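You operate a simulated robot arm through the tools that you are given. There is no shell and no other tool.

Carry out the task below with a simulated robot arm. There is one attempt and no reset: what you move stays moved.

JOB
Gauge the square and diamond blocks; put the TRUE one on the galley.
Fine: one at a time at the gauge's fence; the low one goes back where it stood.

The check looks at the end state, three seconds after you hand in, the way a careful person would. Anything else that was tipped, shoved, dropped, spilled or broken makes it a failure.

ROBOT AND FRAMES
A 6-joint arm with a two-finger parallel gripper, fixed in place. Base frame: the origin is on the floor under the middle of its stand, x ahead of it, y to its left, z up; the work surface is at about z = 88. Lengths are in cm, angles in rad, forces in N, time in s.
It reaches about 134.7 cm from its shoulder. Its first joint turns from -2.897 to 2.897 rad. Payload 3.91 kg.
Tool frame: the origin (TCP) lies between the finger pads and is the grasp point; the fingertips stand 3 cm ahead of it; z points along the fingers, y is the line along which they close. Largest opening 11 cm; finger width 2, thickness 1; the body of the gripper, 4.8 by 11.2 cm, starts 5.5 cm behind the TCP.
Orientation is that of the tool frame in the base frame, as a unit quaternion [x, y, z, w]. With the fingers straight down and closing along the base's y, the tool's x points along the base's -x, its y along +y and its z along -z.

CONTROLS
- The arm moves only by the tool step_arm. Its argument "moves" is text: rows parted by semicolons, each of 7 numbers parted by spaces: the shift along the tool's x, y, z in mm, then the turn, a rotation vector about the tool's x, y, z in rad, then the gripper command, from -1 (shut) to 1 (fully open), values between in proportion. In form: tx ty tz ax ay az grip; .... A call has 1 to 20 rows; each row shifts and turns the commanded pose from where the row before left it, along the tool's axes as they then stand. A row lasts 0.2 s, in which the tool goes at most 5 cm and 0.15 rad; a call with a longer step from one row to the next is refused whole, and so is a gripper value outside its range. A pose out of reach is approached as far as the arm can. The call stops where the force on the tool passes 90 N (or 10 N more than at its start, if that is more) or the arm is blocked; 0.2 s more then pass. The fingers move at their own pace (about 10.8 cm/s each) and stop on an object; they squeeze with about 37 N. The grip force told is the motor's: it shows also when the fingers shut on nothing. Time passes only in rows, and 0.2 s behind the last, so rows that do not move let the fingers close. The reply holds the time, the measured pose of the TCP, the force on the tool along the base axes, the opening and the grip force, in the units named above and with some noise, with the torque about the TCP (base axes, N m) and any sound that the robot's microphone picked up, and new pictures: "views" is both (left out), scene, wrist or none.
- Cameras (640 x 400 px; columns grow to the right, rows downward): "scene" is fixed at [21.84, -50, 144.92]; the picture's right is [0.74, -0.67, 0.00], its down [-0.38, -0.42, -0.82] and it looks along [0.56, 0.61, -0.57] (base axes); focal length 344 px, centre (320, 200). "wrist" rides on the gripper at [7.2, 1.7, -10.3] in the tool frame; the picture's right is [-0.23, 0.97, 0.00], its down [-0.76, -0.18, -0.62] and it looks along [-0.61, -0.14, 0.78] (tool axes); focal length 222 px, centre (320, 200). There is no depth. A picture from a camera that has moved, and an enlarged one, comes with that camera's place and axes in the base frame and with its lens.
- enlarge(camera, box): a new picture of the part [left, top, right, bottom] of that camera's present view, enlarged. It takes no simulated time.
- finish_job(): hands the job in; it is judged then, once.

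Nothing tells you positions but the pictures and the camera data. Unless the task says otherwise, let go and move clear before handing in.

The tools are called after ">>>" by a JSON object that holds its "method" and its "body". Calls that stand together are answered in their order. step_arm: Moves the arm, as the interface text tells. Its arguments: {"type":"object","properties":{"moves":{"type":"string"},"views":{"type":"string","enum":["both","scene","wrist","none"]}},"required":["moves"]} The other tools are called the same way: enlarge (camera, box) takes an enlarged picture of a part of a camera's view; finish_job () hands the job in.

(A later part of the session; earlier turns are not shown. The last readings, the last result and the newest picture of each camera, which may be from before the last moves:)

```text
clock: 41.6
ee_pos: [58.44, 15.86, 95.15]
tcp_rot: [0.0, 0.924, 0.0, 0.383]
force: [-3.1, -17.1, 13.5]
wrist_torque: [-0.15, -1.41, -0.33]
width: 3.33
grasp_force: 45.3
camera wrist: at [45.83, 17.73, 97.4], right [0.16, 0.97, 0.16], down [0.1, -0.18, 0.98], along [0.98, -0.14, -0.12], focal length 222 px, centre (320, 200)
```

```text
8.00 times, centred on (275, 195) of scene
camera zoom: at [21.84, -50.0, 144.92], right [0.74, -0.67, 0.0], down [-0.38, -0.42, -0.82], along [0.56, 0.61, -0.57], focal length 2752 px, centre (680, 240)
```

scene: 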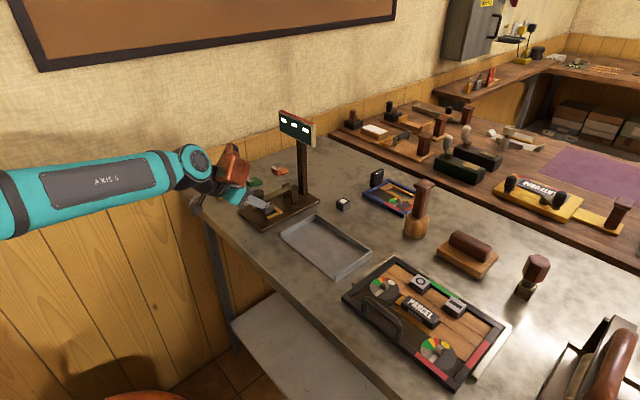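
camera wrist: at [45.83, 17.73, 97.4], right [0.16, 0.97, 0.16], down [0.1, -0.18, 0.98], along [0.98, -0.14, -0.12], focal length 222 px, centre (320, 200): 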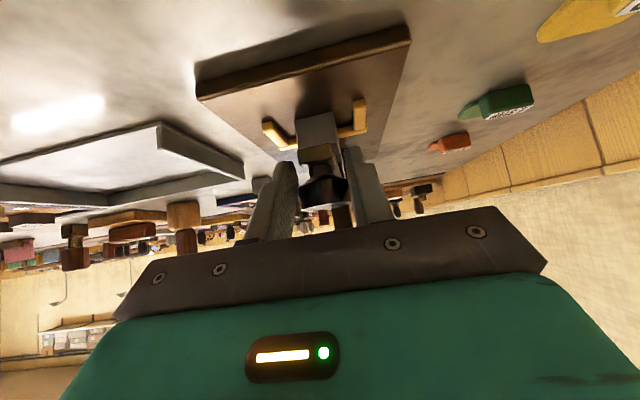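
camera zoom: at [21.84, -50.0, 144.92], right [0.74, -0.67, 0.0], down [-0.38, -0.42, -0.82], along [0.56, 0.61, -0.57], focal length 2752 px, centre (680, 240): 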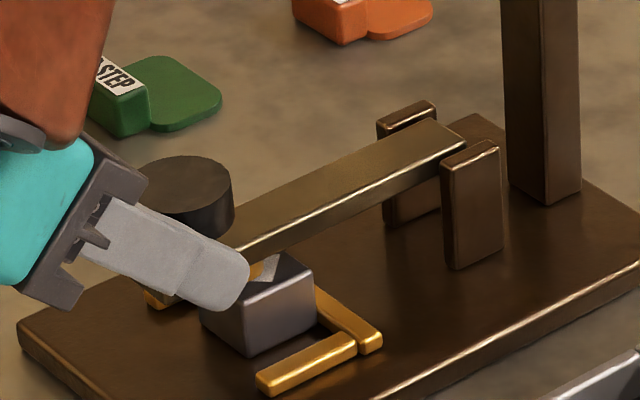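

The lever foot is just above the block top. I'm lowering further in small steps.

>>> {"method": "step_arm", "body": {"moves": "1.4 -0.5 1.2 0 0 0 -0.7; 0 0 0 0 0 0 -0.7", "views": "none"}}

>>> {"method": "step_arm", "body": {"moves": "1.4 -0.4 1.2 0 0 0 -0.7; 0 0 0 0 0 0 -0.7", "views": "scene"}}

>>> {"method": "enlarge", "body": {"camera": "scene", "box": [240, 100, 340, 220]}}

>>> {"method": "enlarge", "body": {"camera": "scene", "box": [240, 170, 310, 220]}}

```text
clock: 42.2
ee_pos: [58.32, 16.04, 95.0]
tcp_rot: [-0.001, 0.924, 0.001, 0.383]
force: [-8.2, -14.2, 12.6]
wrist_torque: [-0.09, -1.34, -0.26]
width: 3.32
grasp_force: 44.6
```

```text
clock: 42.8
ee_pos: [58.32, 15.98, 94.87]
tcp_rot: [0.001, 0.923, -0.001, 0.384]
force: [-5.9, -1.7, 19.2]
wrist_torque: [-0.03, -0.81, 0.0]
width: 3.33
grasp_force: 45.0
```

scene: 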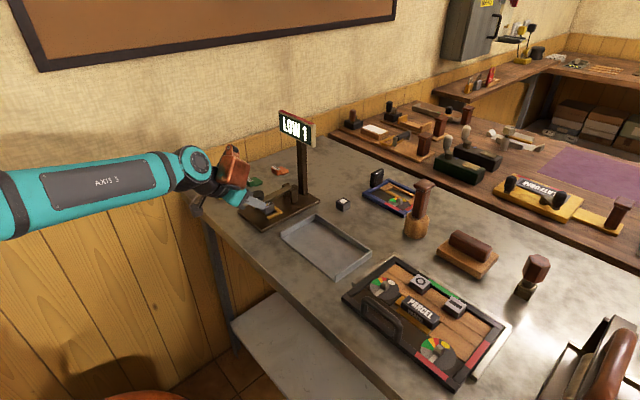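

```text
3.33 times, centred on (290, 160) of scene
camera zoom: at [21.84, -50.0, 144.92], right [0.74, -0.67, 0.0], down [-0.38, -0.42, -0.82], along [0.56, 0.61, -0.57], focal length 1146 px, centre (420, 333)
```

zoom: 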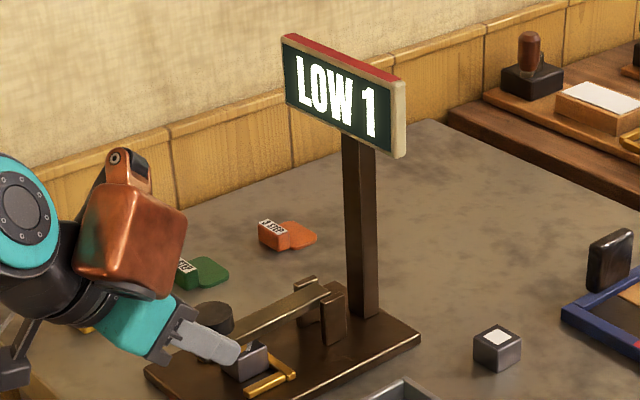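

```text
8.00 times, centred on (275, 195) of scene
camera zoom: at [21.84, -50.0, 144.92], right [0.74, -0.67, 0.0], down [-0.38, -0.42, -0.82], along [0.56, 0.61, -0.57], focal length 2752 px, centre (680, 240)
```

zoom: 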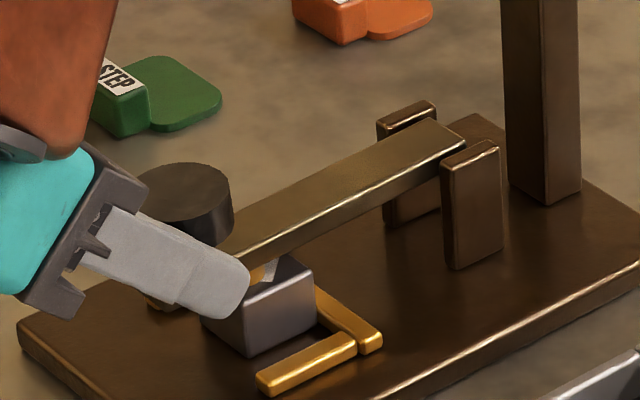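

The display now reads "LOW 1" for the diamond. I'll press a hair more to confirm that the reading is stable.

>>> {"method": "step_arm", "body": {"moves": "0.5 0 0.45 0 0 0 -0.7; 0 0 0 0 0 0 -0.7; 0 0 0 0 0 0 -0.7", "views": "scene"}}

>>> {"method": "enlarge", "body": {"camera": "scene", "box": [240, 100, 340, 220]}}

```text
clock: 43.6
ee_pos: [58.4, 16.0, 94.81]
tcp_rot: [-0.001, 0.923, 0.001, 0.384]
force: [0.4, 11.9, 35.6]
wrist_torque: [0.11, -0.92, 0.23]
width: 3.33
grasp_force: 45.3
```

scene: 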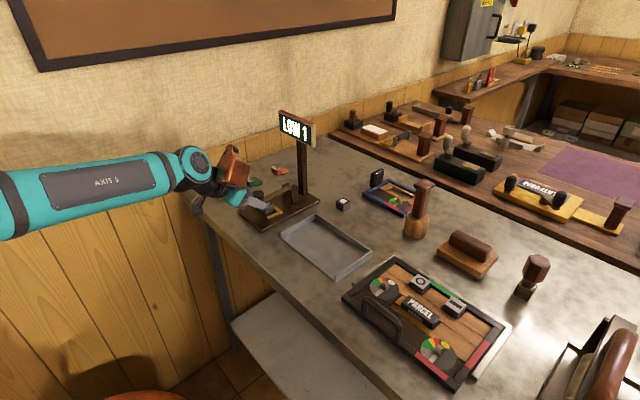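

```text
3.33 times, centred on (290, 160) of scene
camera zoom: at [21.84, -50.0, 144.92], right [0.74, -0.67, 0.0], down [-0.38, -0.42, -0.82], along [0.56, 0.61, -0.57], focal length 1146 px, centre (420, 333)
```

zoom: 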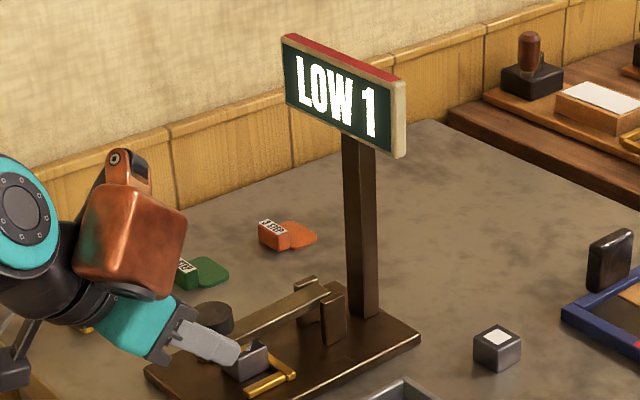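

Confirmed: diamond = LOW 1. I'm raising the lever back along the same arc while still holding the knob.

>>> {"method": "step_arm", "body": {"moves": "-1.9 0.3 -1.65 0 0 0 -0.7; -2.9 0 -2.3 0 0 0 -0.7; -3.8 0 -2.7 0 0 0 -0.7; -4.0 0 -2.3 0 0 0 -0.7; -4.1 0 -2.0 0 0 0 -0.7; -4.0 0 -2.5 0 0 0 -0.7; -4.1 0 -2.3 0 0 0 -0.7; -4.2 0 -2.1 0 0 0 -0.7; -4.3 0 -1.8 0 0 0 -0.7; -4.35 0 -1.75 0 0 0 -0.7; -4.45 0 -1.4 0 0 0 -0.7; -4.45 0 -1.4 0 0 0 -0.7; 0 0 0 0 0 0 -0.7", "views": "scene"}}

>>> {"method": "enlarge", "body": {"camera": "scene", "box": [230, 100, 330, 220]}}

```text
clock: 46.4
ee_pos: [59.96, 16.05, 99.67]
tcp_rot: [0.001, 0.924, -0.001, 0.384]
force: [4.1, 9.5, -13.4]
wrist_torque: [0.11, 1.32, 0.14]
width: 3.3
grasp_force: 44.8
```

scene: 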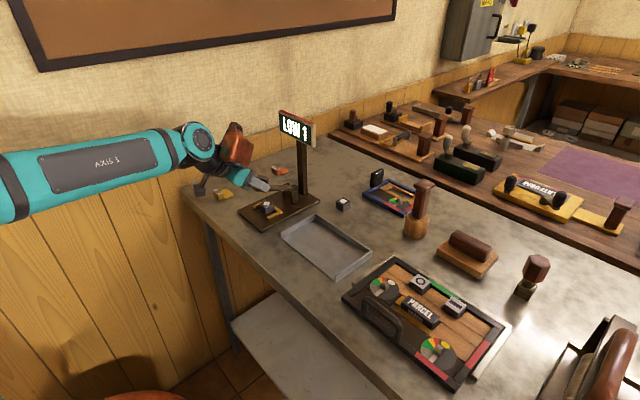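

```text
3.33 times, centred on (280, 160) of scene
camera zoom: at [21.84, -50.0, 144.92], right [0.74, -0.67, 0.0], down [-0.38, -0.42, -0.82], along [0.56, 0.61, -0.57], focal length 1146 px, centre (453, 333)
```

zoom: 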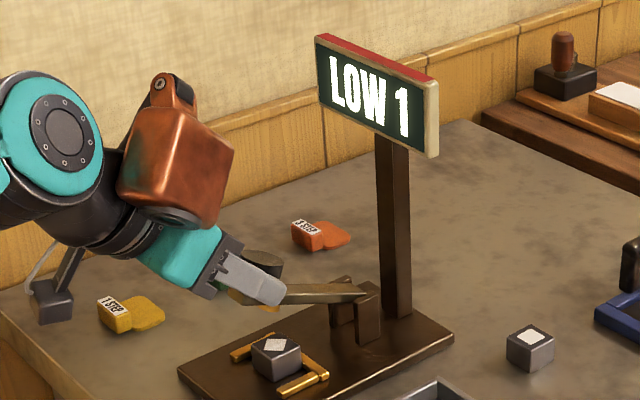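

The lever holds by friction and the display keeps the last reading. I'm continuing to raise it to its original position.

>>> {"method": "step_arm", "body": {"moves": "-9.11 0.3 -2.02 0 0 0 -0.7; -9.26 0 -1.22 0 0 0 -0.7; -9.33 0 -0.4 0 0 0 -0.7; -9.33 0 0.4 0 0 0 -0.7; -9.26 0 1.22 0 0 0 -0.7; -7.5 0 1.7 0 0 0 -0.7; -7.3 0 2.1 0 0 0 -0.7; -7.0 0 2.5 0 0 0 -0.7; -6.7 0 3.0 0 0 0 -0.7; -6.4 0 3.4 0 0 0 -0.7; 0 0 0 0 0 0 -0.7", "views": "scene"}}

>>> {"method": "step_arm", "body": {"moves": "-5.09 0 3.56 0 0 0 -0.7; -5.09 0 3.56 0 0 0 -0.7; -5.09 0 3.56 0 0 0 -0.7; -3.43 0 3.15 0 0 0 -0.7; -3.43 0 3.15 0 0 0 -0.7; 0 0 0 0 0 0 -0.7", "views": "scene"}}

>>> {"method": "enlarge", "body": {"camera": "scene", "box": [230, 100, 330, 220]}}

```text
clock: 48.8
ee_pos: [66.41, 15.96, 104.7]
tcp_rot: [-0.001, 0.924, -0.001, 0.383]
force: [-10.3, 12.4, -8.9]
wrist_torque: [0.11, 1.51, 0.26]
width: 3.31
grasp_force: 45.2
```

scene: 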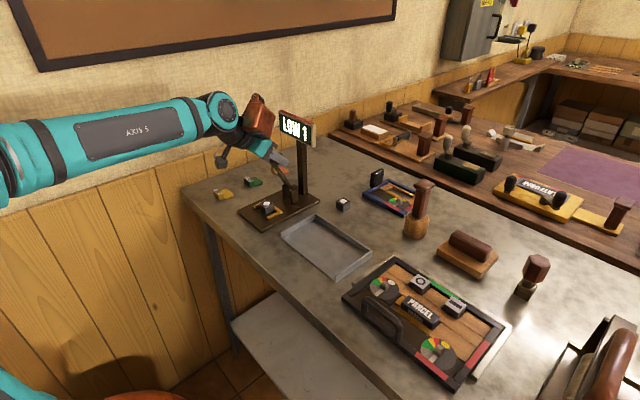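

```text
clock: 50.2
ee_pos: [69.13, 16.01, 105.05]
tcp_rot: [0.0, 0.924, -0.001, 0.382]
force: [-24.5, 7.6, -7.0]
wrist_torque: [0.05, 1.37, 0.14]
width: 3.3
grasp_force: 45.2
```

scene: 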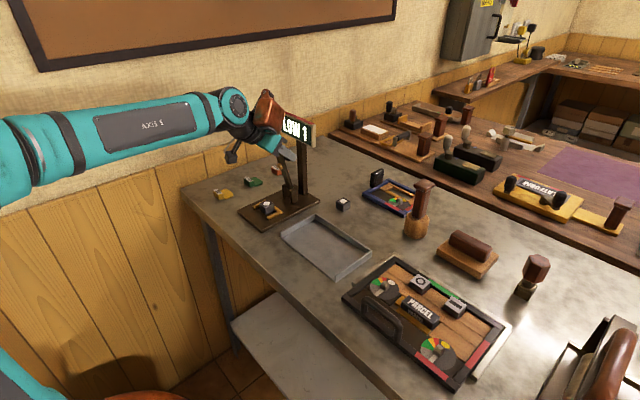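

```text
3.33 times, centred on (280, 160) of scene
camera zoom: at [21.84, -50.0, 144.92], right [0.74, -0.67, 0.0], down [-0.38, -0.42, -0.82], along [0.56, 0.61, -0.57], focal length 1146 px, centre (453, 333)
```

zoom: 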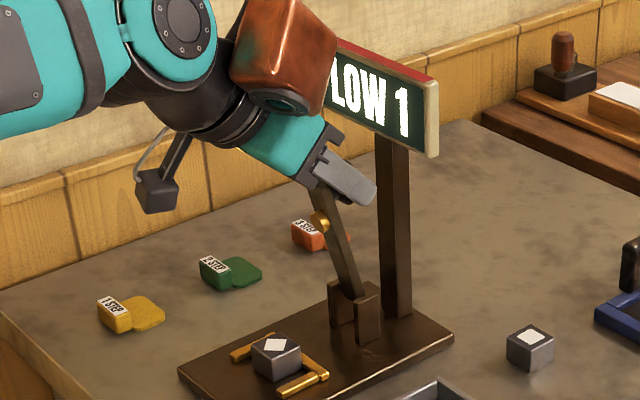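

The lever is back at its upper stop. I'm easing off, releasing the knob and backing out along the finger axis.

>>> {"method": "step_arm", "body": {"moves": "0.6 0 -0.6 0 0 0 -0.7; 0 0 0 0 0 0 -0.2; 0 0 0 0 0 0 0.09; 0 0 0 0 0 0 0.09; 0 0 -20 0 0 0 0.09; 0 0 -30 0 0 0 0.09; 0 0 -30 0 0 0 0.09; 0 0 0 0 0 0 0.09"}}

>>> {"method": "enlarge", "body": {"camera": "scene", "box": [230, 100, 330, 220]}}

>>> {"method": "enlarge", "body": {"camera": "wrist", "box": [260, 0, 400, 100]}}

```text
clock: 52.0
ee_pos: [63.57, 15.91, 110.58]
tcp_rot: [-0.001, 0.924, 0.0, 0.383]
force: [-0.4, 0.3, 0.3]
wrist_torque: [-0.03, 0.03, -0.02]
width: 6.01
grasp_force: 0.0
camera wrist: at [50.97, 17.66, 112.85], right [0.16, 0.97, 0.16], down [0.1, -0.18, 0.98], along [0.98, -0.14, -0.12], focal length 222 px, centre (320, 200)
```

scene: 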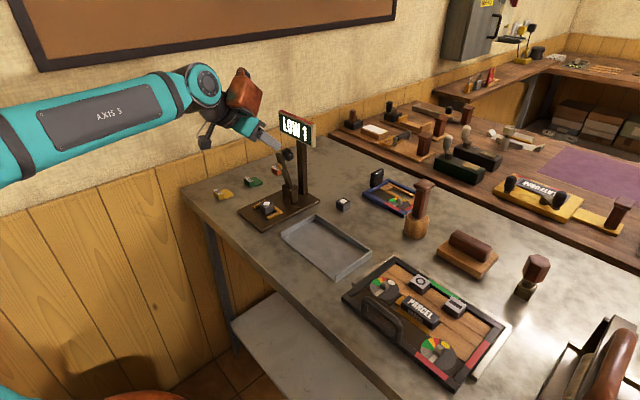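
wrist: 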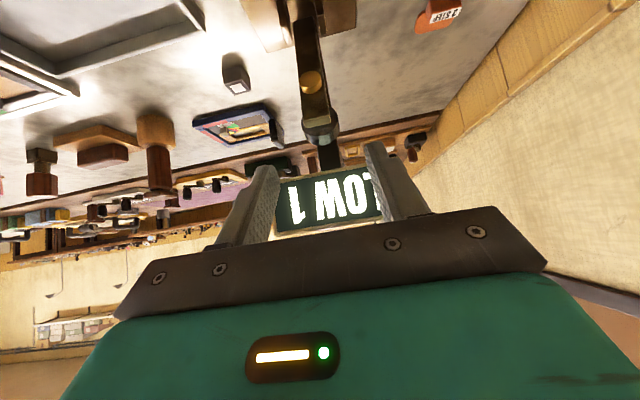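

```text
3.33 times, centred on (280, 160) of scene
camera zoom: at [21.84, -50.0, 144.92], right [0.74, -0.67, 0.0], down [-0.38, -0.42, -0.82], along [0.56, 0.61, -0.57], focal length 1146 px, centre (453, 333)
```

zoom: 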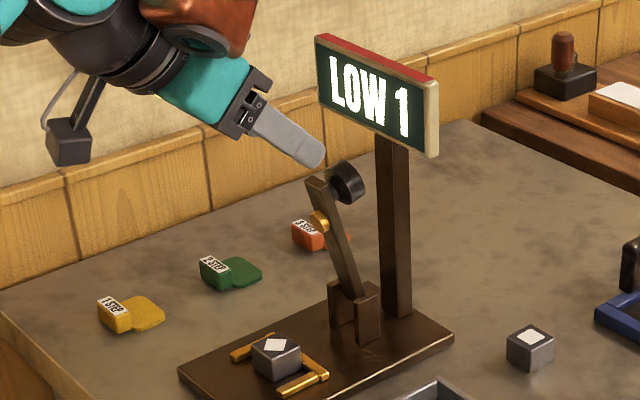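

```text
4.00 times, centred on (330, 50) of wrist
camera zoom: at [50.97, 17.66, 112.85], right [0.16, 0.97, 0.16], down [0.1, -0.18, 0.98], along [0.98, -0.14, -0.12], focal length 888 px, centre (280, 800)
```

zoom: 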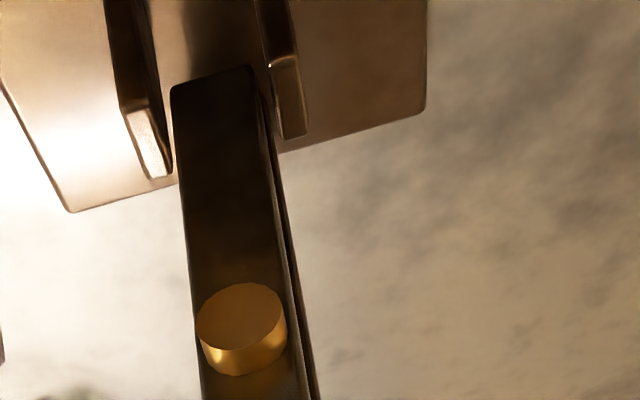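

All intact: lever raised, and the gauge hasn't moved. I'm going back down to the diamond block to re-grip it.

>>> {"method": "step_arm", "body": {"moves": "35.8 0 8.33 0 0 0 0.09; 35.8 0 8.33 0 0 0 -0.3; 35.8 0 8.33 0 0 0 -0.37; 35.8 0 8.33 0 0 0 -0.37; 0 0 0 0 0 0 -0.37", "views": "wrist"}}

>>> {"method": "enlarge", "body": {"camera": "wrist", "box": [220, 30, 420, 185]}}

```text
clock: 53.2
ee_pos: [55.85, 16.11, 98.12]
tcp_rot: [-0.001, 0.924, 0.001, 0.383]
force: [-0.3, -0.7, 0.4]
wrist_torque: [-0.03, -0.02, 0.0]
width: 3.48
grasp_force: 0.0
camera wrist: at [43.34, 17.82, 100.35], right [0.16, 0.97, 0.16], down [0.1, -0.18, 0.98], along [0.98, -0.14, -0.12], focal length 222 px, centre (320, 200)
```

wrist: 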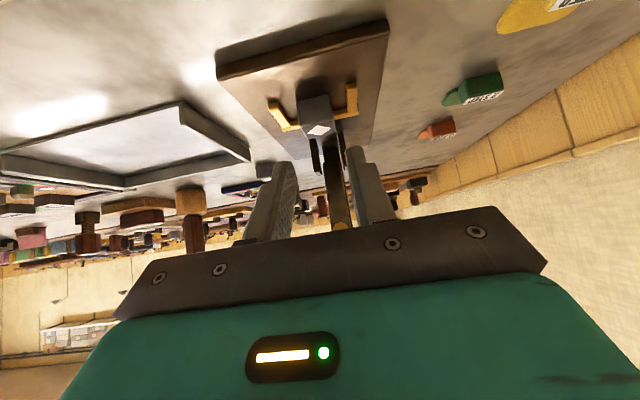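

```text
2.58 times, centred on (320, 108) of wrist
camera zoom: at [43.34, 17.82, 100.35], right [0.16, 0.97, 0.16], down [0.1, -0.18, 0.98], along [0.98, -0.14, -0.12], focal length 573 px, centre (320, 439)
```

zoom: 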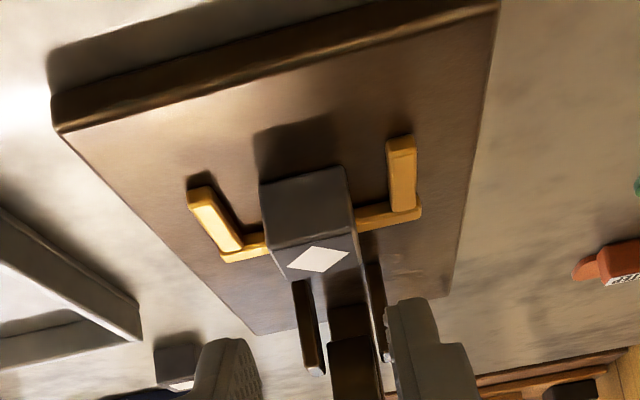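

>>> {"method": "step_arm", "body": {"moves": "0 -1.2 0 0 0 0 -0.37; 0 0 20 0 0 0 -0.37; 0 0 20 0 0 0 -0.37; 0 0 15 0 0 0 -0.37; 0 0 0 0 0 0 -0.37", "views": "wrist"}}

>>> {"method": "enlarge", "body": {"camera": "wrist", "box": [220, 50, 420, 205]}}

```text
clock: 54.4
ee_pos: [59.65, 15.9, 94.16]
tcp_rot: [0.0, 0.924, 0.0, 0.383]
force: [-0.8, -0.6, 0.6]
wrist_torque: [0.01, -0.01, -0.03]
width: 3.45
grasp_force: 0.1
camera wrist: at [47.07, 17.65, 96.56], right [0.16, 0.97, 0.16], down [0.1, -0.18, 0.98], along [0.98, -0.14, -0.12], focal length 222 px, centre (320, 200)
```

wrist: 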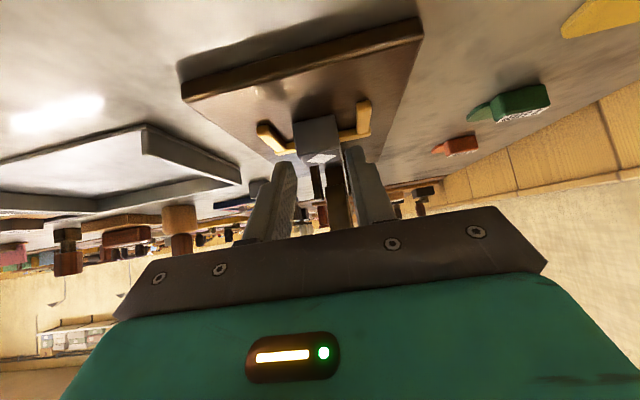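

```text
2.58 times, centred on (320, 128) of wrist
camera zoom: at [47.07, 17.65, 96.56], right [0.16, 0.97, 0.16], down [0.1, -0.18, 0.98], along [0.98, -0.14, -0.12], focal length 573 px, centre (320, 387)
```

zoom: 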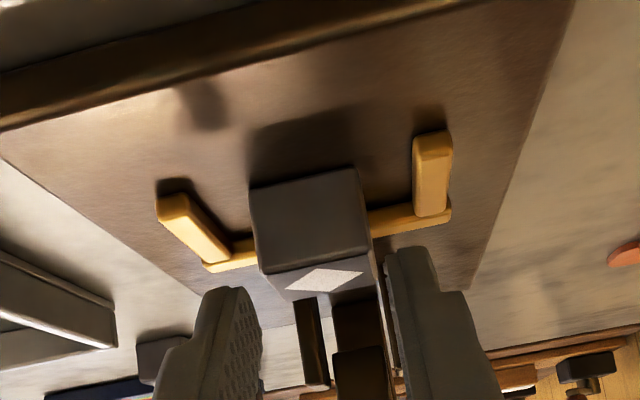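

>>> {"method": "step_arm", "body": {"moves": "0 0.4 8 0 0 0 -0.37; 0 0 8 0 0 0 -0.37; 0 0 8.5 0 0 0 -0.37; 0 0 0 0 0 0 -0.37", "views": "wrist"}}

>>> {"method": "enlarge", "body": {"camera": "wrist", "box": [220, 60, 420, 215]}}

```text
clock: 55.4
ee_pos: [61.22, 16.0, 92.65]
tcp_rot: [0.001, 0.924, -0.001, 0.382]
force: [0.0, 0.4, 0.2]
wrist_torque: [0.03, -0.01, 0.03]
width: 3.45
grasp_force: 0.1
camera wrist: at [48.69, 17.71, 94.81], right [0.16, 0.97, 0.16], down [0.1, -0.18, 0.98], along [0.98, -0.14, -0.12], focal length 222 px, centre (320, 200)
```

wrist: 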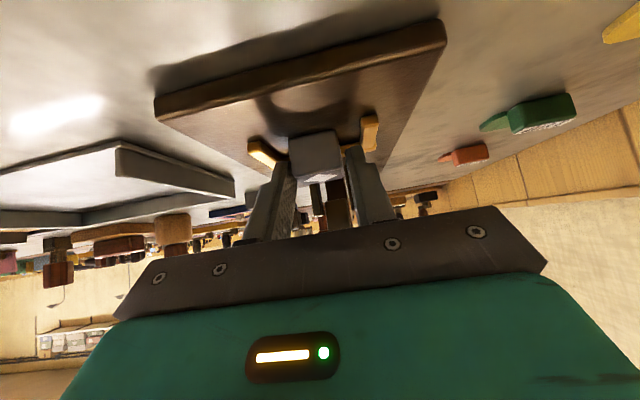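

```text
2.58 times, centred on (320, 138) of wrist
camera zoom: at [48.69, 17.71, 94.81], right [0.16, 0.97, 0.16], down [0.1, -0.18, 0.98], along [0.98, -0.14, -0.12], focal length 573 px, centre (320, 361)
```

zoom: 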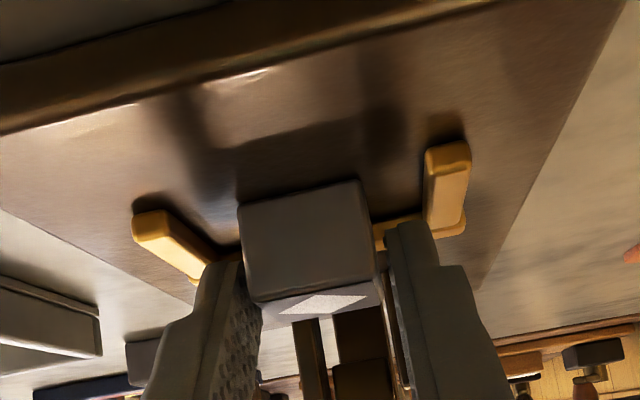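

The alignment matches the release view. Closing on the block.

>>> {"method": "step_arm", "body": {"moves": "-0.7 0 0.7 0 0 0 -0.45; 0 0 0 0 0 0 -1; 0 0 0 0 0 0 -1; 0 0 0 0 0 0 -1", "views": "wrist"}}

>>> {"method": "enlarge", "body": {"camera": "wrist", "box": [220, 90, 420, 215]}}

```text
clock: 56.4
ee_pos: [61.29, 15.94, 92.46]
tcp_rot: [0.0, 0.924, 0.0, 0.383]
force: [-3.6, -0.3, -0.9]
wrist_torque: [-0.01, 0.14, 0.01]
width: 2.97
grasp_force: 37.0
camera wrist: at [48.8, 17.68, 94.82], right [0.16, 0.97, 0.16], down [0.1, -0.18, 0.98], along [0.98, -0.14, -0.12], focal length 222 px, centre (320, 200)
```

wrist: 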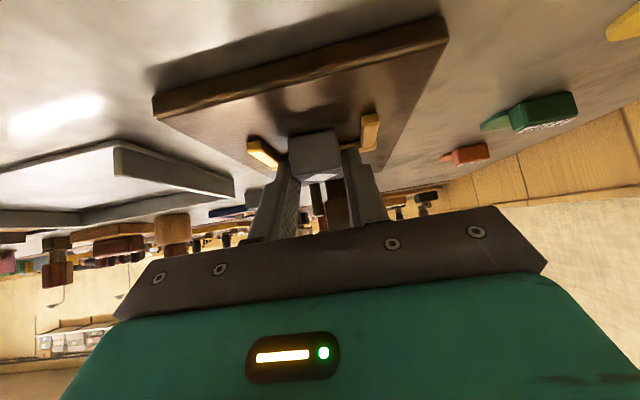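

```text
3.20 times, centred on (320, 152) of wrist
camera zoom: at [48.8, 17.68, 94.82], right [0.16, 0.97, 0.16], down [0.1, -0.18, 0.98], along [0.98, -0.14, -0.12], focal length 711 px, centre (320, 352)
```

zoom: 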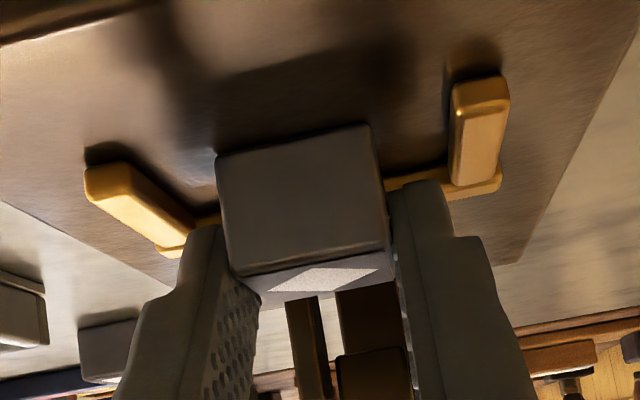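

The grip is identical to the original pick-up (block at the same place in the fingers). I'm carrying it back over the original spot.

>>> {"method": "step_arm", "body": {"moves": "0 0 -10 0 0 0 -1; 0 0 -20 0 0 0 -1; 0 0 -20 0 0 0 -1; 20.9 0 -20.9 0 0 0 -1; 20.9 0 -20.9 0 0 0 -1; 0 -43.7 0 0 0 0 -1; 0 -43.7 0 0 0 0 -1; 0 -43.7 0 0 0 0 -1; 0 -43.7 0 0 0 0 -1; 0 -43.7 0 0 0 0 -1; 0 0 0 0 0 0 -1", "views": "scene"}}

>>> {"method": "step_arm", "body": {"moves": "-31.6 0 31.6 0 0 0 -1; -31.6 0 31.6 0 0 0 -1; -31.6 0 31.6 0 0 0 -1; -31.6 0 31.6 0 0 0 -1; -31.6 0 31.6 0 0 0 -1; -28 0 28 0 0 0 -1; 0 0 0 0 0 0 -1; 0 0 0 0 0 0 -1", "views": "both"}}

```text
clock: 58.8
ee_pos: [51.84, -5.94, 96.2]
tcp_rot: [0.0, 0.924, 0.0, 0.382]
force: [-0.3, -0.3, -2.3]
wrist_torque: [-0.05, 0.04, 0.02]
width: 2.93
grasp_force: 36.9
```

scene: 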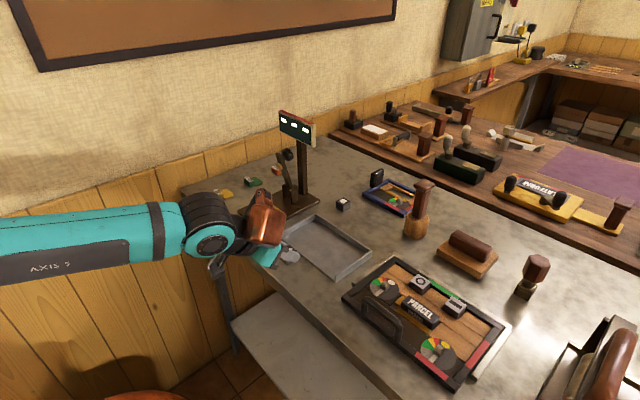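

```text
clock: 60.6
ee_pos: [78.32, -6.02, 95.95]
tcp_rot: [0.0, 0.924, -0.001, 0.383]
force: [0.7, 0.7, -2.2]
wrist_torque: [-0.01, 0.06, 0.02]
width: 2.97
grasp_force: 36.6
camera wrist: at [65.7, -4.29, 98.37], right [0.16, 0.97, 0.16], down [0.1, -0.18, 0.98], along [0.98, -0.14, -0.12], focal length 222 px, centre (320, 200)
```

scene: 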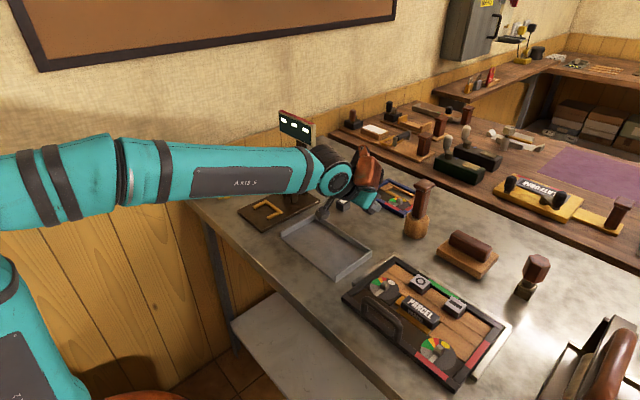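
wrist: 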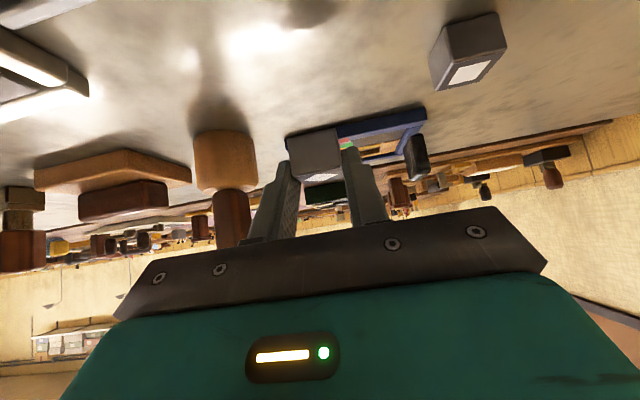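

>>> {"method": "step_arm", "body": {"moves": "8.37 0.2 10.25 0 0 0 -1; 8.37 0.2 10.25 0 0 0 -1; 8.37 0.2 10.25 0 0 0 -1; 0 0 0 0 0 0 -1; 0 0 0 0 0 0 -1", "views": "wrist"}}

>>> {"method": "enlarge", "body": {"camera": "wrist", "box": [220, 90, 420, 215]}}

```text
clock: 61.8
ee_pos: [78.64, -5.89, 92.12]
tcp_rot: [0.0, 0.924, 0.0, 0.383]
force: [-0.9, -0.2, -1.7]
wrist_torque: [0.01, 0.06, -0.01]
width: 2.94
grasp_force: 37.1
camera wrist: at [66.08, -4.2, 94.43], right [0.16, 0.97, 0.16], down [0.1, -0.18, 0.98], along [0.98, -0.14, -0.12], focal length 222 px, centre (320, 200)
```

wrist: 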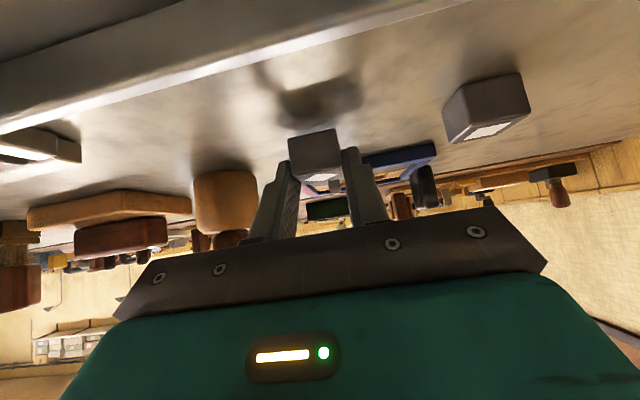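

```text
3.20 times, centred on (320, 152) of wrist
camera zoom: at [66.08, -4.2, 94.43], right [0.16, 0.97, 0.16], down [0.1, -0.18, 0.98], along [0.98, -0.14, -0.12], focal length 711 px, centre (320, 352)
```

zoom: 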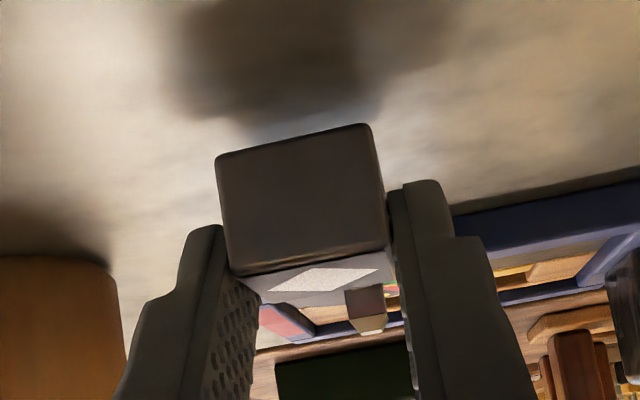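

>>> {"method": "step_arm", "body": {"moves": "2.2 -0.4 2.8 0 0 0 -1; 2.2 -0.4 2.8 0 0 0 -1; 0 0 0 0 0 0 -1; 0 0 0 0 0 0 -1", "views": "wrist"}}

>>> {"method": "enlarge", "body": {"camera": "wrist", "box": [220, 90, 420, 215]}}

```text
clock: 62.8
ee_pos: [78.73, -5.97, 91.47]
tcp_rot: [0.0, 0.924, 0.0, 0.382]
force: [-0.5, -1.0, -1.8]
wrist_torque: [-0.01, 0.02, 0.0]
width: 2.95
grasp_force: 36.9
camera wrist: at [66.19, -4.31, 93.72], right [0.16, 0.97, 0.16], down [0.1, -0.18, 0.98], along [0.98, -0.14, -0.12], focal length 222 px, centre (320, 200)
```

wrist: 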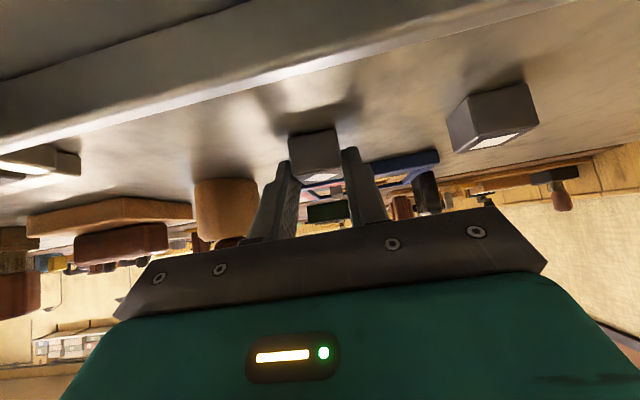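

```text
3.20 times, centred on (320, 152) of wrist
camera zoom: at [66.19, -4.31, 93.72], right [0.16, 0.97, 0.16], down [0.1, -0.18, 0.98], along [0.98, -0.14, -0.12], focal length 711 px, centre (320, 352)
```

zoom: 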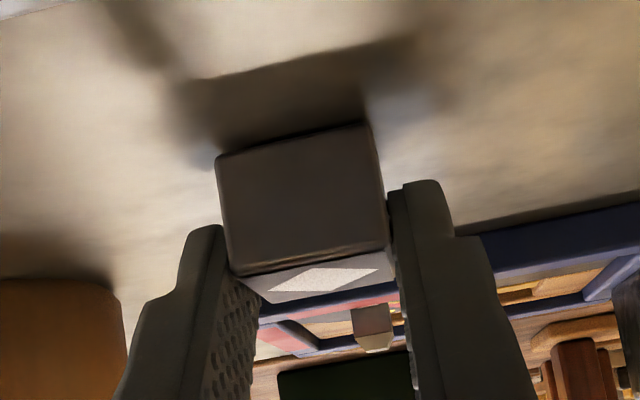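

The view matches the original pick-up view nearly exactly. I'm lowering the last millimetre or two until contact, then releasing.

>>> {"method": "step_arm", "body": {"moves": "0.71 0 0.71 0 0 0 -1; 0 0 0 0 0 0 -1", "views": "none"}}

>>> {"method": "step_arm", "body": {"moves": "0.5 0 0.5 0 0 0 -1; 0 0 0 0 0 0 -1", "views": "none"}}

```text
clock: 63.4
ee_pos: [78.71, -6.01, 91.2]
tcp_rot: [0.0, 0.924, 0.0, 0.383]
force: [0.5, -0.5, 2.9]
wrist_torque: [-0.04, -0.1, -0.01]
width: 2.95
grasp_force: 37.2
```

```text
clock: 64.0
ee_pos: [78.73, -6.1, 91.38]
tcp_rot: [0.0, 0.923, 0.0, 0.384]
force: [0.5, -2.2, 14.1]
wrist_torque: [-0.09, -0.1, -0.04]
width: 2.92
grasp_force: 37.2
```

Contact felt. Easing off, opening and rising straight up.

>>> {"method": "step_arm", "body": {"moves": "-0.4 0 -0.4 0 0 0 -1; 0 0 0 0 0 0 -0.4; 0 0 0 0 0 0 -0.1; 0 0 0 0 0 0 -0.1; -7 0 -7 0 0 0 -0.1; -14 0 -14 0 0 0 -0.1; -20 0 -20 0 0 0 -0.1; -20 0 -20 0 0 0 -0.1; 0 0 0 0 0 0 -0.1", "views": "both"}}

>>> {"method": "enlarge", "body": {"camera": "wrist", "box": [260, 0, 340, 80]}}

>>> {"method": "enlarge", "body": {"camera": "scene", "box": [320, 160, 420, 240]}}

```text
clock: 66.0
ee_pos: [78.79, -6.04, 99.89]
tcp_rot: [0.0, 0.924, 0.0, 0.383]
force: [0.6, 0.1, -1.0]
wrist_torque: [0.03, -0.01, -0.01]
width: 4.96
grasp_force: 0.0
camera wrist: at [66.27, -4.31, 102.09], right [0.16, 0.97, 0.16], down [0.1, -0.18, 0.98], along [0.98, -0.14, -0.12], focal length 222 px, centre (320, 200)
```

scene: 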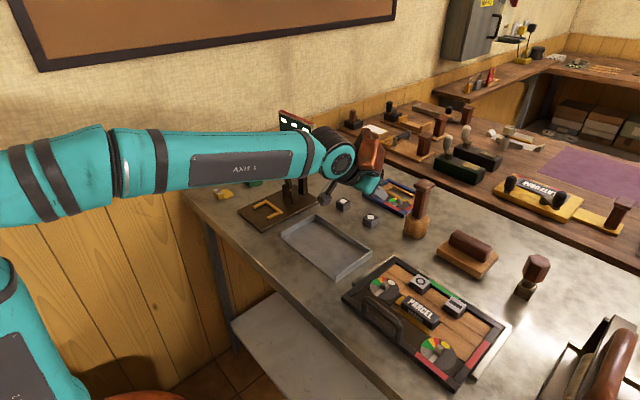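
wrist: 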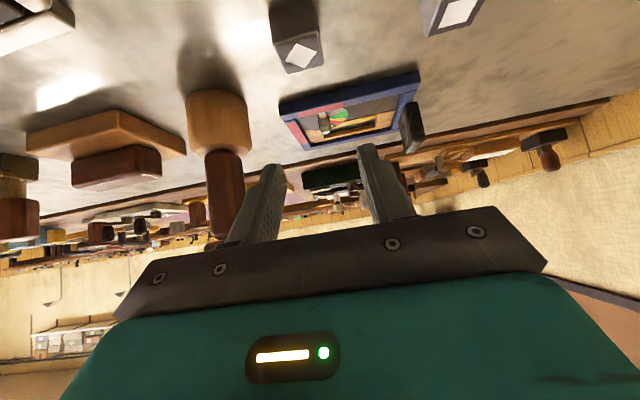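

```text
5.00 times, centred on (300, 40) of wrist
camera zoom: at [66.27, -4.31, 102.09], right [0.16, 0.97, 0.16], down [0.1, -0.18, 0.98], along [0.98, -0.14, -0.12], focal length 1111 px, centre (420, 1000)
```

zoom: 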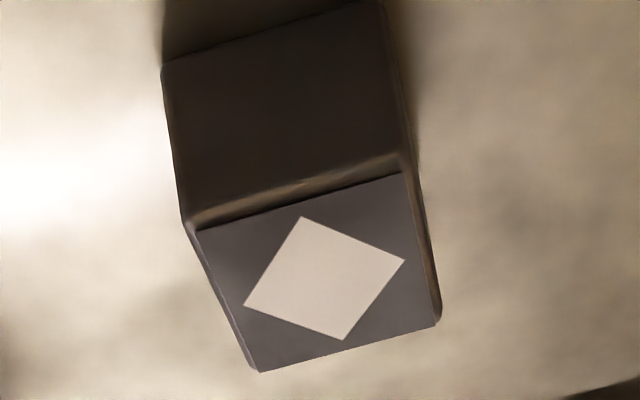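

```text
5.00 times, centred on (370, 200) of scene
camera zoom: at [21.84, -50.0, 144.92], right [0.74, -0.67, 0.0], down [-0.38, -0.42, -0.82], along [0.56, 0.61, -0.57], focal length 1720 px, centre (70, 200)
```

zoom: 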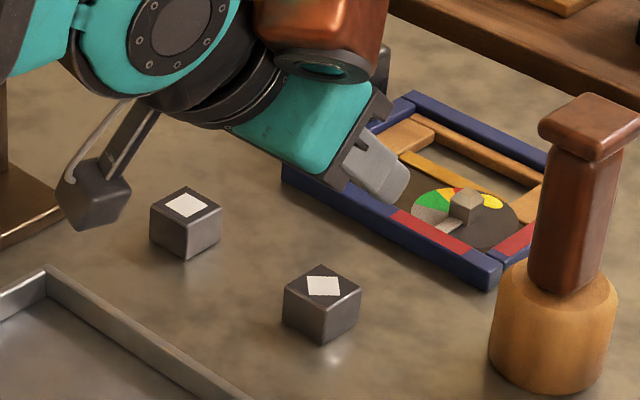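

The diamond is back exactly where it stood (same pixels as at the start). Now for the square: staying low under the display, I'm sliding across to it.

>>> {"method": "step_arm", "body": {"moves": "15.5 0 15.5 0 0 0 -0.1; 15.5 0 15.5 0 0 0 -0.1; 0 33.8 0 0 0 0 -0.1; 0 33.8 0 0 0 0 -0.1; 0 33.8 0 0 0 0 -0.1; 0 0 0 0 0 0 -0.1; 0 0 0 0 0 0 -0.1", "views": "both"}}

>>> {"method": "enlarge", "body": {"camera": "wrist", "box": [240, 40, 400, 160]}}

>>> {"method": "enlarge", "body": {"camera": "scene", "box": [270, 100, 410, 230]}}

```text
clock: 67.6
ee_pos: [78.85, 4.03, 95.57]
tcp_rot: [0.0, 0.924, 0.0, 0.382]
force: [0.2, 0.4, -0.3]
wrist_torque: [-0.02, 0.02, 0.04]
width: 4.95
grasp_force: 0.0
camera wrist: at [66.28, 5.8, 97.85], right [0.16, 0.97, 0.16], down [0.1, -0.18, 0.98], along [0.98, -0.14, -0.12], focal length 222 px, centre (320, 200)
```

scene: 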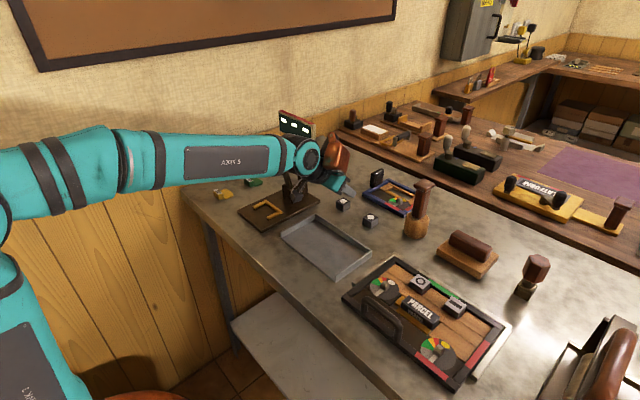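
wrist: 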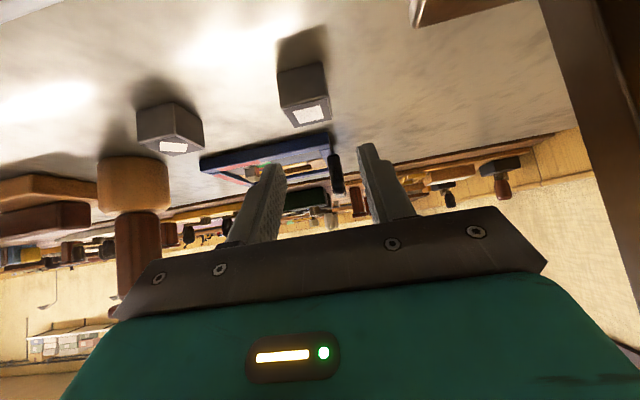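

```text
3.33 times, centred on (320, 100) of wrist
camera zoom: at [66.28, 5.8, 97.85], right [0.16, 0.97, 0.16], down [0.1, -0.18, 0.98], along [0.98, -0.14, -0.12], focal length 740 px, centre (320, 533)
```

zoom: 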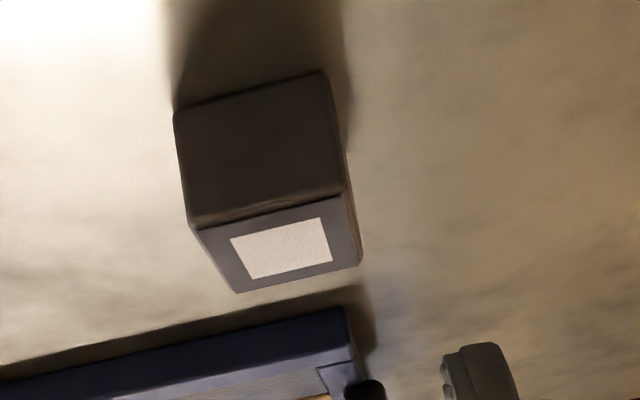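

```text
3.08 times, centred on (340, 165) of scene
camera zoom: at [21.84, -50.0, 144.92], right [0.74, -0.67, 0.0], down [-0.38, -0.42, -0.82], along [0.56, 0.61, -0.57], focal length 1058 px, centre (258, 308)
```

zoom: 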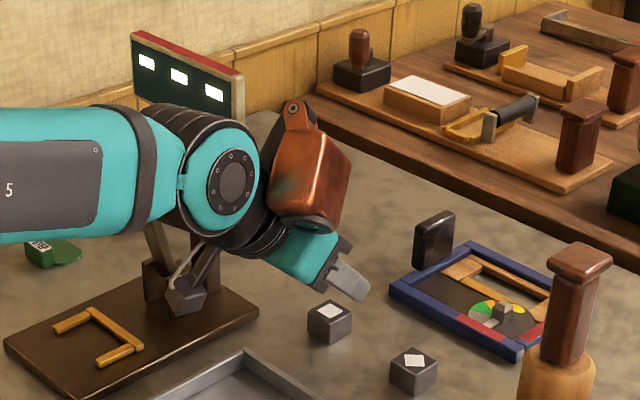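

The square's centre is about (80.2, 4.0), aligned. I'm descending as I did for the diamond.

>>> {"method": "step_arm", "body": {"moves": "7.6 0 7.6 0 0 0 -0.1; 7.6 0 7.6 0 0 0 -0.1; 7.6 0 7.6 0 0 0 -0.1; 7.4 0 7.4 0 0 0 -0.1; 0 0 0 0 0 0 -0.1; 0 0 0 0 0 0 -0.1", "views": "both"}}

>>> {"method": "enlarge", "body": {"camera": "wrist", "box": [220, 90, 420, 215]}}

>>> {"method": "enlarge", "body": {"camera": "scene", "box": [270, 100, 410, 230]}}

```text
clock: 69.0
ee_pos: [78.84, 4.21, 91.23]
tcp_rot: [0.0, 0.924, 0.001, 0.383]
force: [-0.6, 0.2, -0.7]
wrist_torque: [-0.03, 0.02, 0.02]
width: 4.94
grasp_force: 0.0
camera wrist: at [66.27, 5.86, 93.52], right [0.16, 0.97, 0.16], down [0.1, -0.18, 0.98], along [0.98, -0.14, -0.12], focal length 222 px, centre (320, 200)
```

scene: 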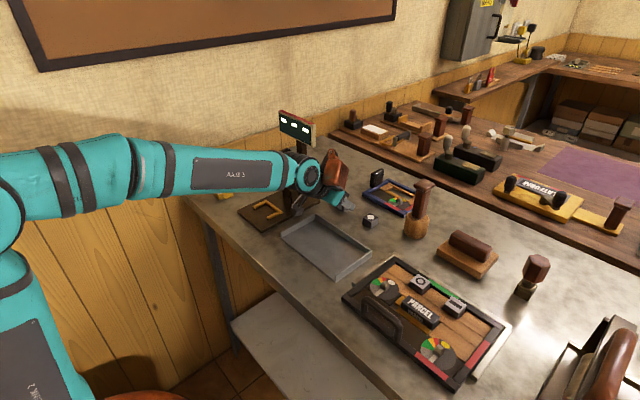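
wrist: 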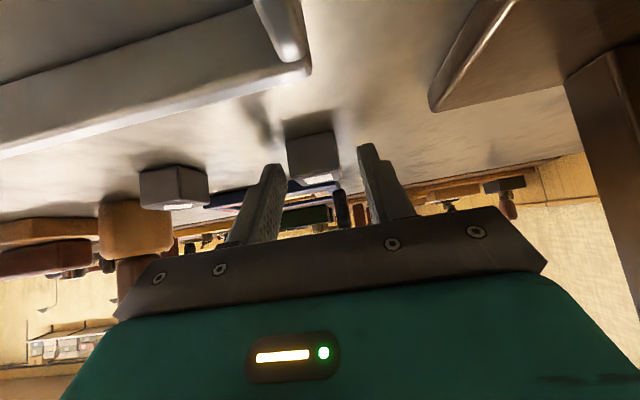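

```text
3.20 times, centred on (320, 152) of wrist
camera zoom: at [66.27, 5.86, 93.52], right [0.16, 0.97, 0.16], down [0.1, -0.18, 0.98], along [0.98, -0.14, -0.12], focal length 711 px, centre (320, 352)
```

zoom: 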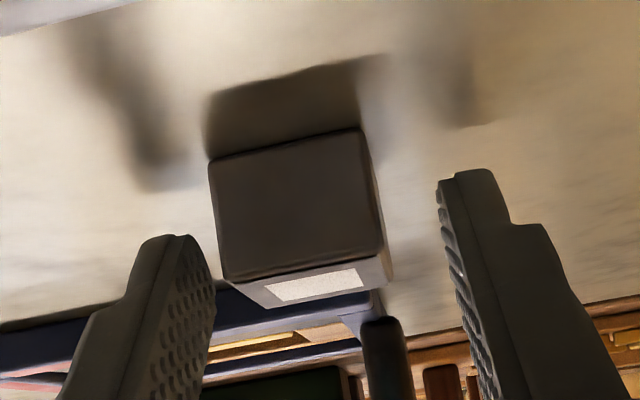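

```text
3.08 times, centred on (340, 165) of scene
camera zoom: at [21.84, -50.0, 144.92], right [0.74, -0.67, 0.0], down [-0.38, -0.42, -0.82], along [0.56, 0.61, -0.57], focal length 1058 px, centre (258, 308)
```

zoom: 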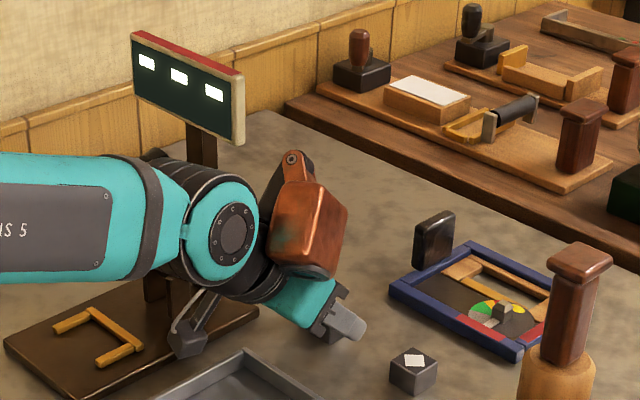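

The block is about 1.8 mm off-centre in y. I'm correcting that and closing.

>>> {"method": "step_arm", "body": {"moves": "-0.5 -1.8 -0.5 0 0 0 -0.1; 0 0 0 0 0 0 -0.1; 0 0 0 0 0 0 -0.3; 0 0 0 0 0 0 -1; 0 0 0 0 0 0 -1; 0 0 0 0 0 0 -1", "views": "wrist"}}

>>> {"method": "enlarge", "body": {"camera": "wrist", "box": [220, 90, 420, 215]}}

```text
clock: 70.4
ee_pos: [78.87, 3.93, 91.34]
tcp_rot: [0.0, 0.924, -0.001, 0.383]
force: [-0.8, 0.1, 1.4]
wrist_torque: [-0.04, 0.03, 0.01]
width: 2.97
grasp_force: 36.7
camera wrist: at [66.23, 5.69, 93.59], right [0.16, 0.97, 0.16], down [0.1, -0.18, 0.98], along [0.98, -0.14, -0.12], focal length 222 px, centre (320, 200)
```

wrist: 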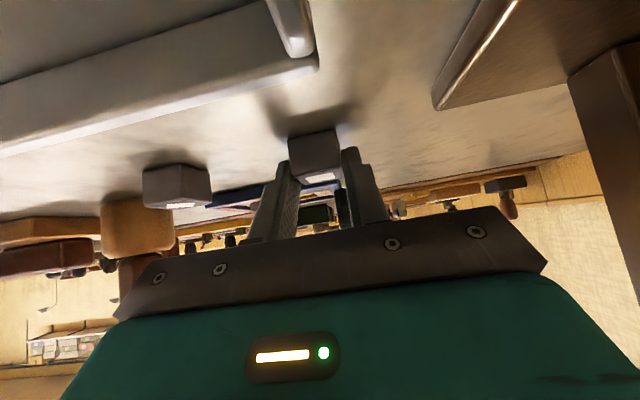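

```text
3.20 times, centred on (320, 152) of wrist
camera zoom: at [66.23, 5.69, 93.59], right [0.16, 0.97, 0.16], down [0.1, -0.18, 0.98], along [0.98, -0.14, -0.12], focal length 711 px, centre (320, 352)
```

zoom: 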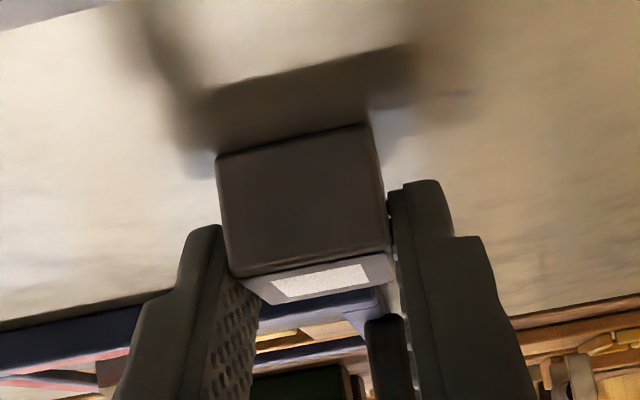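

The grip matches the diamond's. I'm lifting 4 cm (staying below the display), then carrying it over the galley and round to the front of the gauge.

>>> {"method": "step_arm", "body": {"moves": "-7 0 -7 0 0 0 -1; -7 0 -7 0 0 0 -1; -7 0 -7 0 0 0 -1; -7.2 0 -7.2 0 0 0 -1; 31.6 0 -31.6 0 0 0 -1; 31.6 0 -31.6 0 0 0 -1; 31.6 0 -31.6 0 0 0 -1; 31.6 0 -31.6 0 0 0 -1; 31.6 0 -31.6 0 0 0 -1; 31.6 0 -31.6 0 0 0 -1; 0 40.2 0 0 0 0 -1; 0 40.2 0 0 0 0 -1; 0 40.2 0 0 0 0 -1; 0 0 0 0 0 0 -1; 0 0 0 0 0 0 -1", "views": "both"}}

>>> {"method": "enlarge", "body": {"camera": "wrist", "box": [220, 60, 420, 215]}}

```text
clock: 73.6
ee_pos: [52.06, 16.3, 95.46]
tcp_rot: [0.001, 0.924, -0.001, 0.383]
force: [0.3, 0.0, -1.2]
wrist_torque: [-0.01, 0.02, -0.01]
width: 2.95
grasp_force: 37.6
camera wrist: at [39.42, 18.04, 97.68], right [0.16, 0.97, 0.16], down [0.1, -0.18, 0.98], along [0.98, -0.14, -0.12], focal length 222 px, centre (320, 200)
```

scene: 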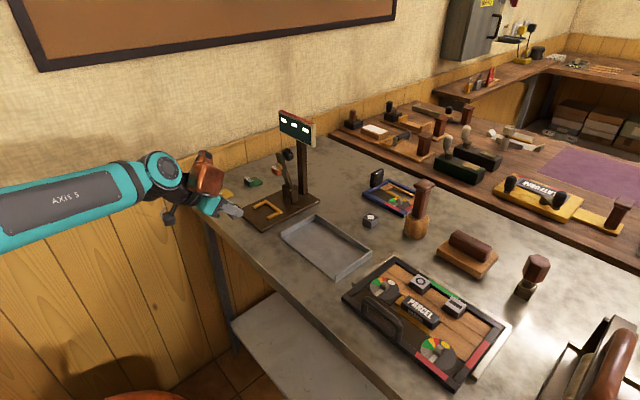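
wrist: 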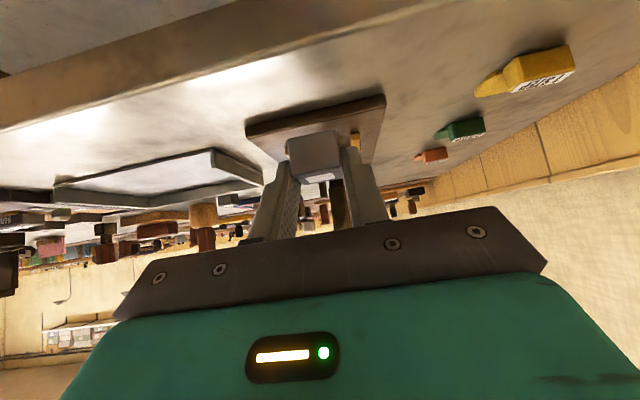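

```text
2.58 times, centred on (320, 138) of wrist
camera zoom: at [39.42, 18.04, 97.68], right [0.16, 0.97, 0.16], down [0.1, -0.18, 0.98], along [0.98, -0.14, -0.12], focal length 573 px, centre (320, 361)
```

zoom: 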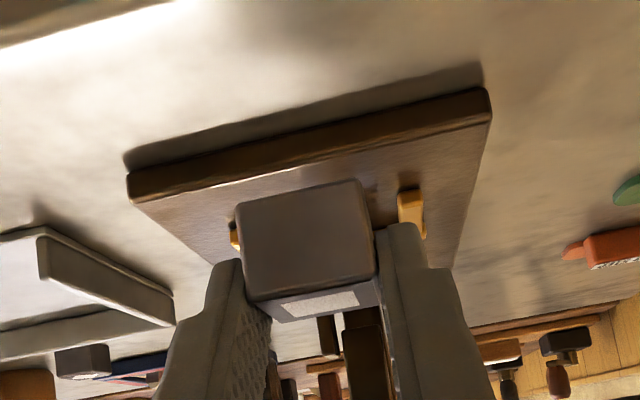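

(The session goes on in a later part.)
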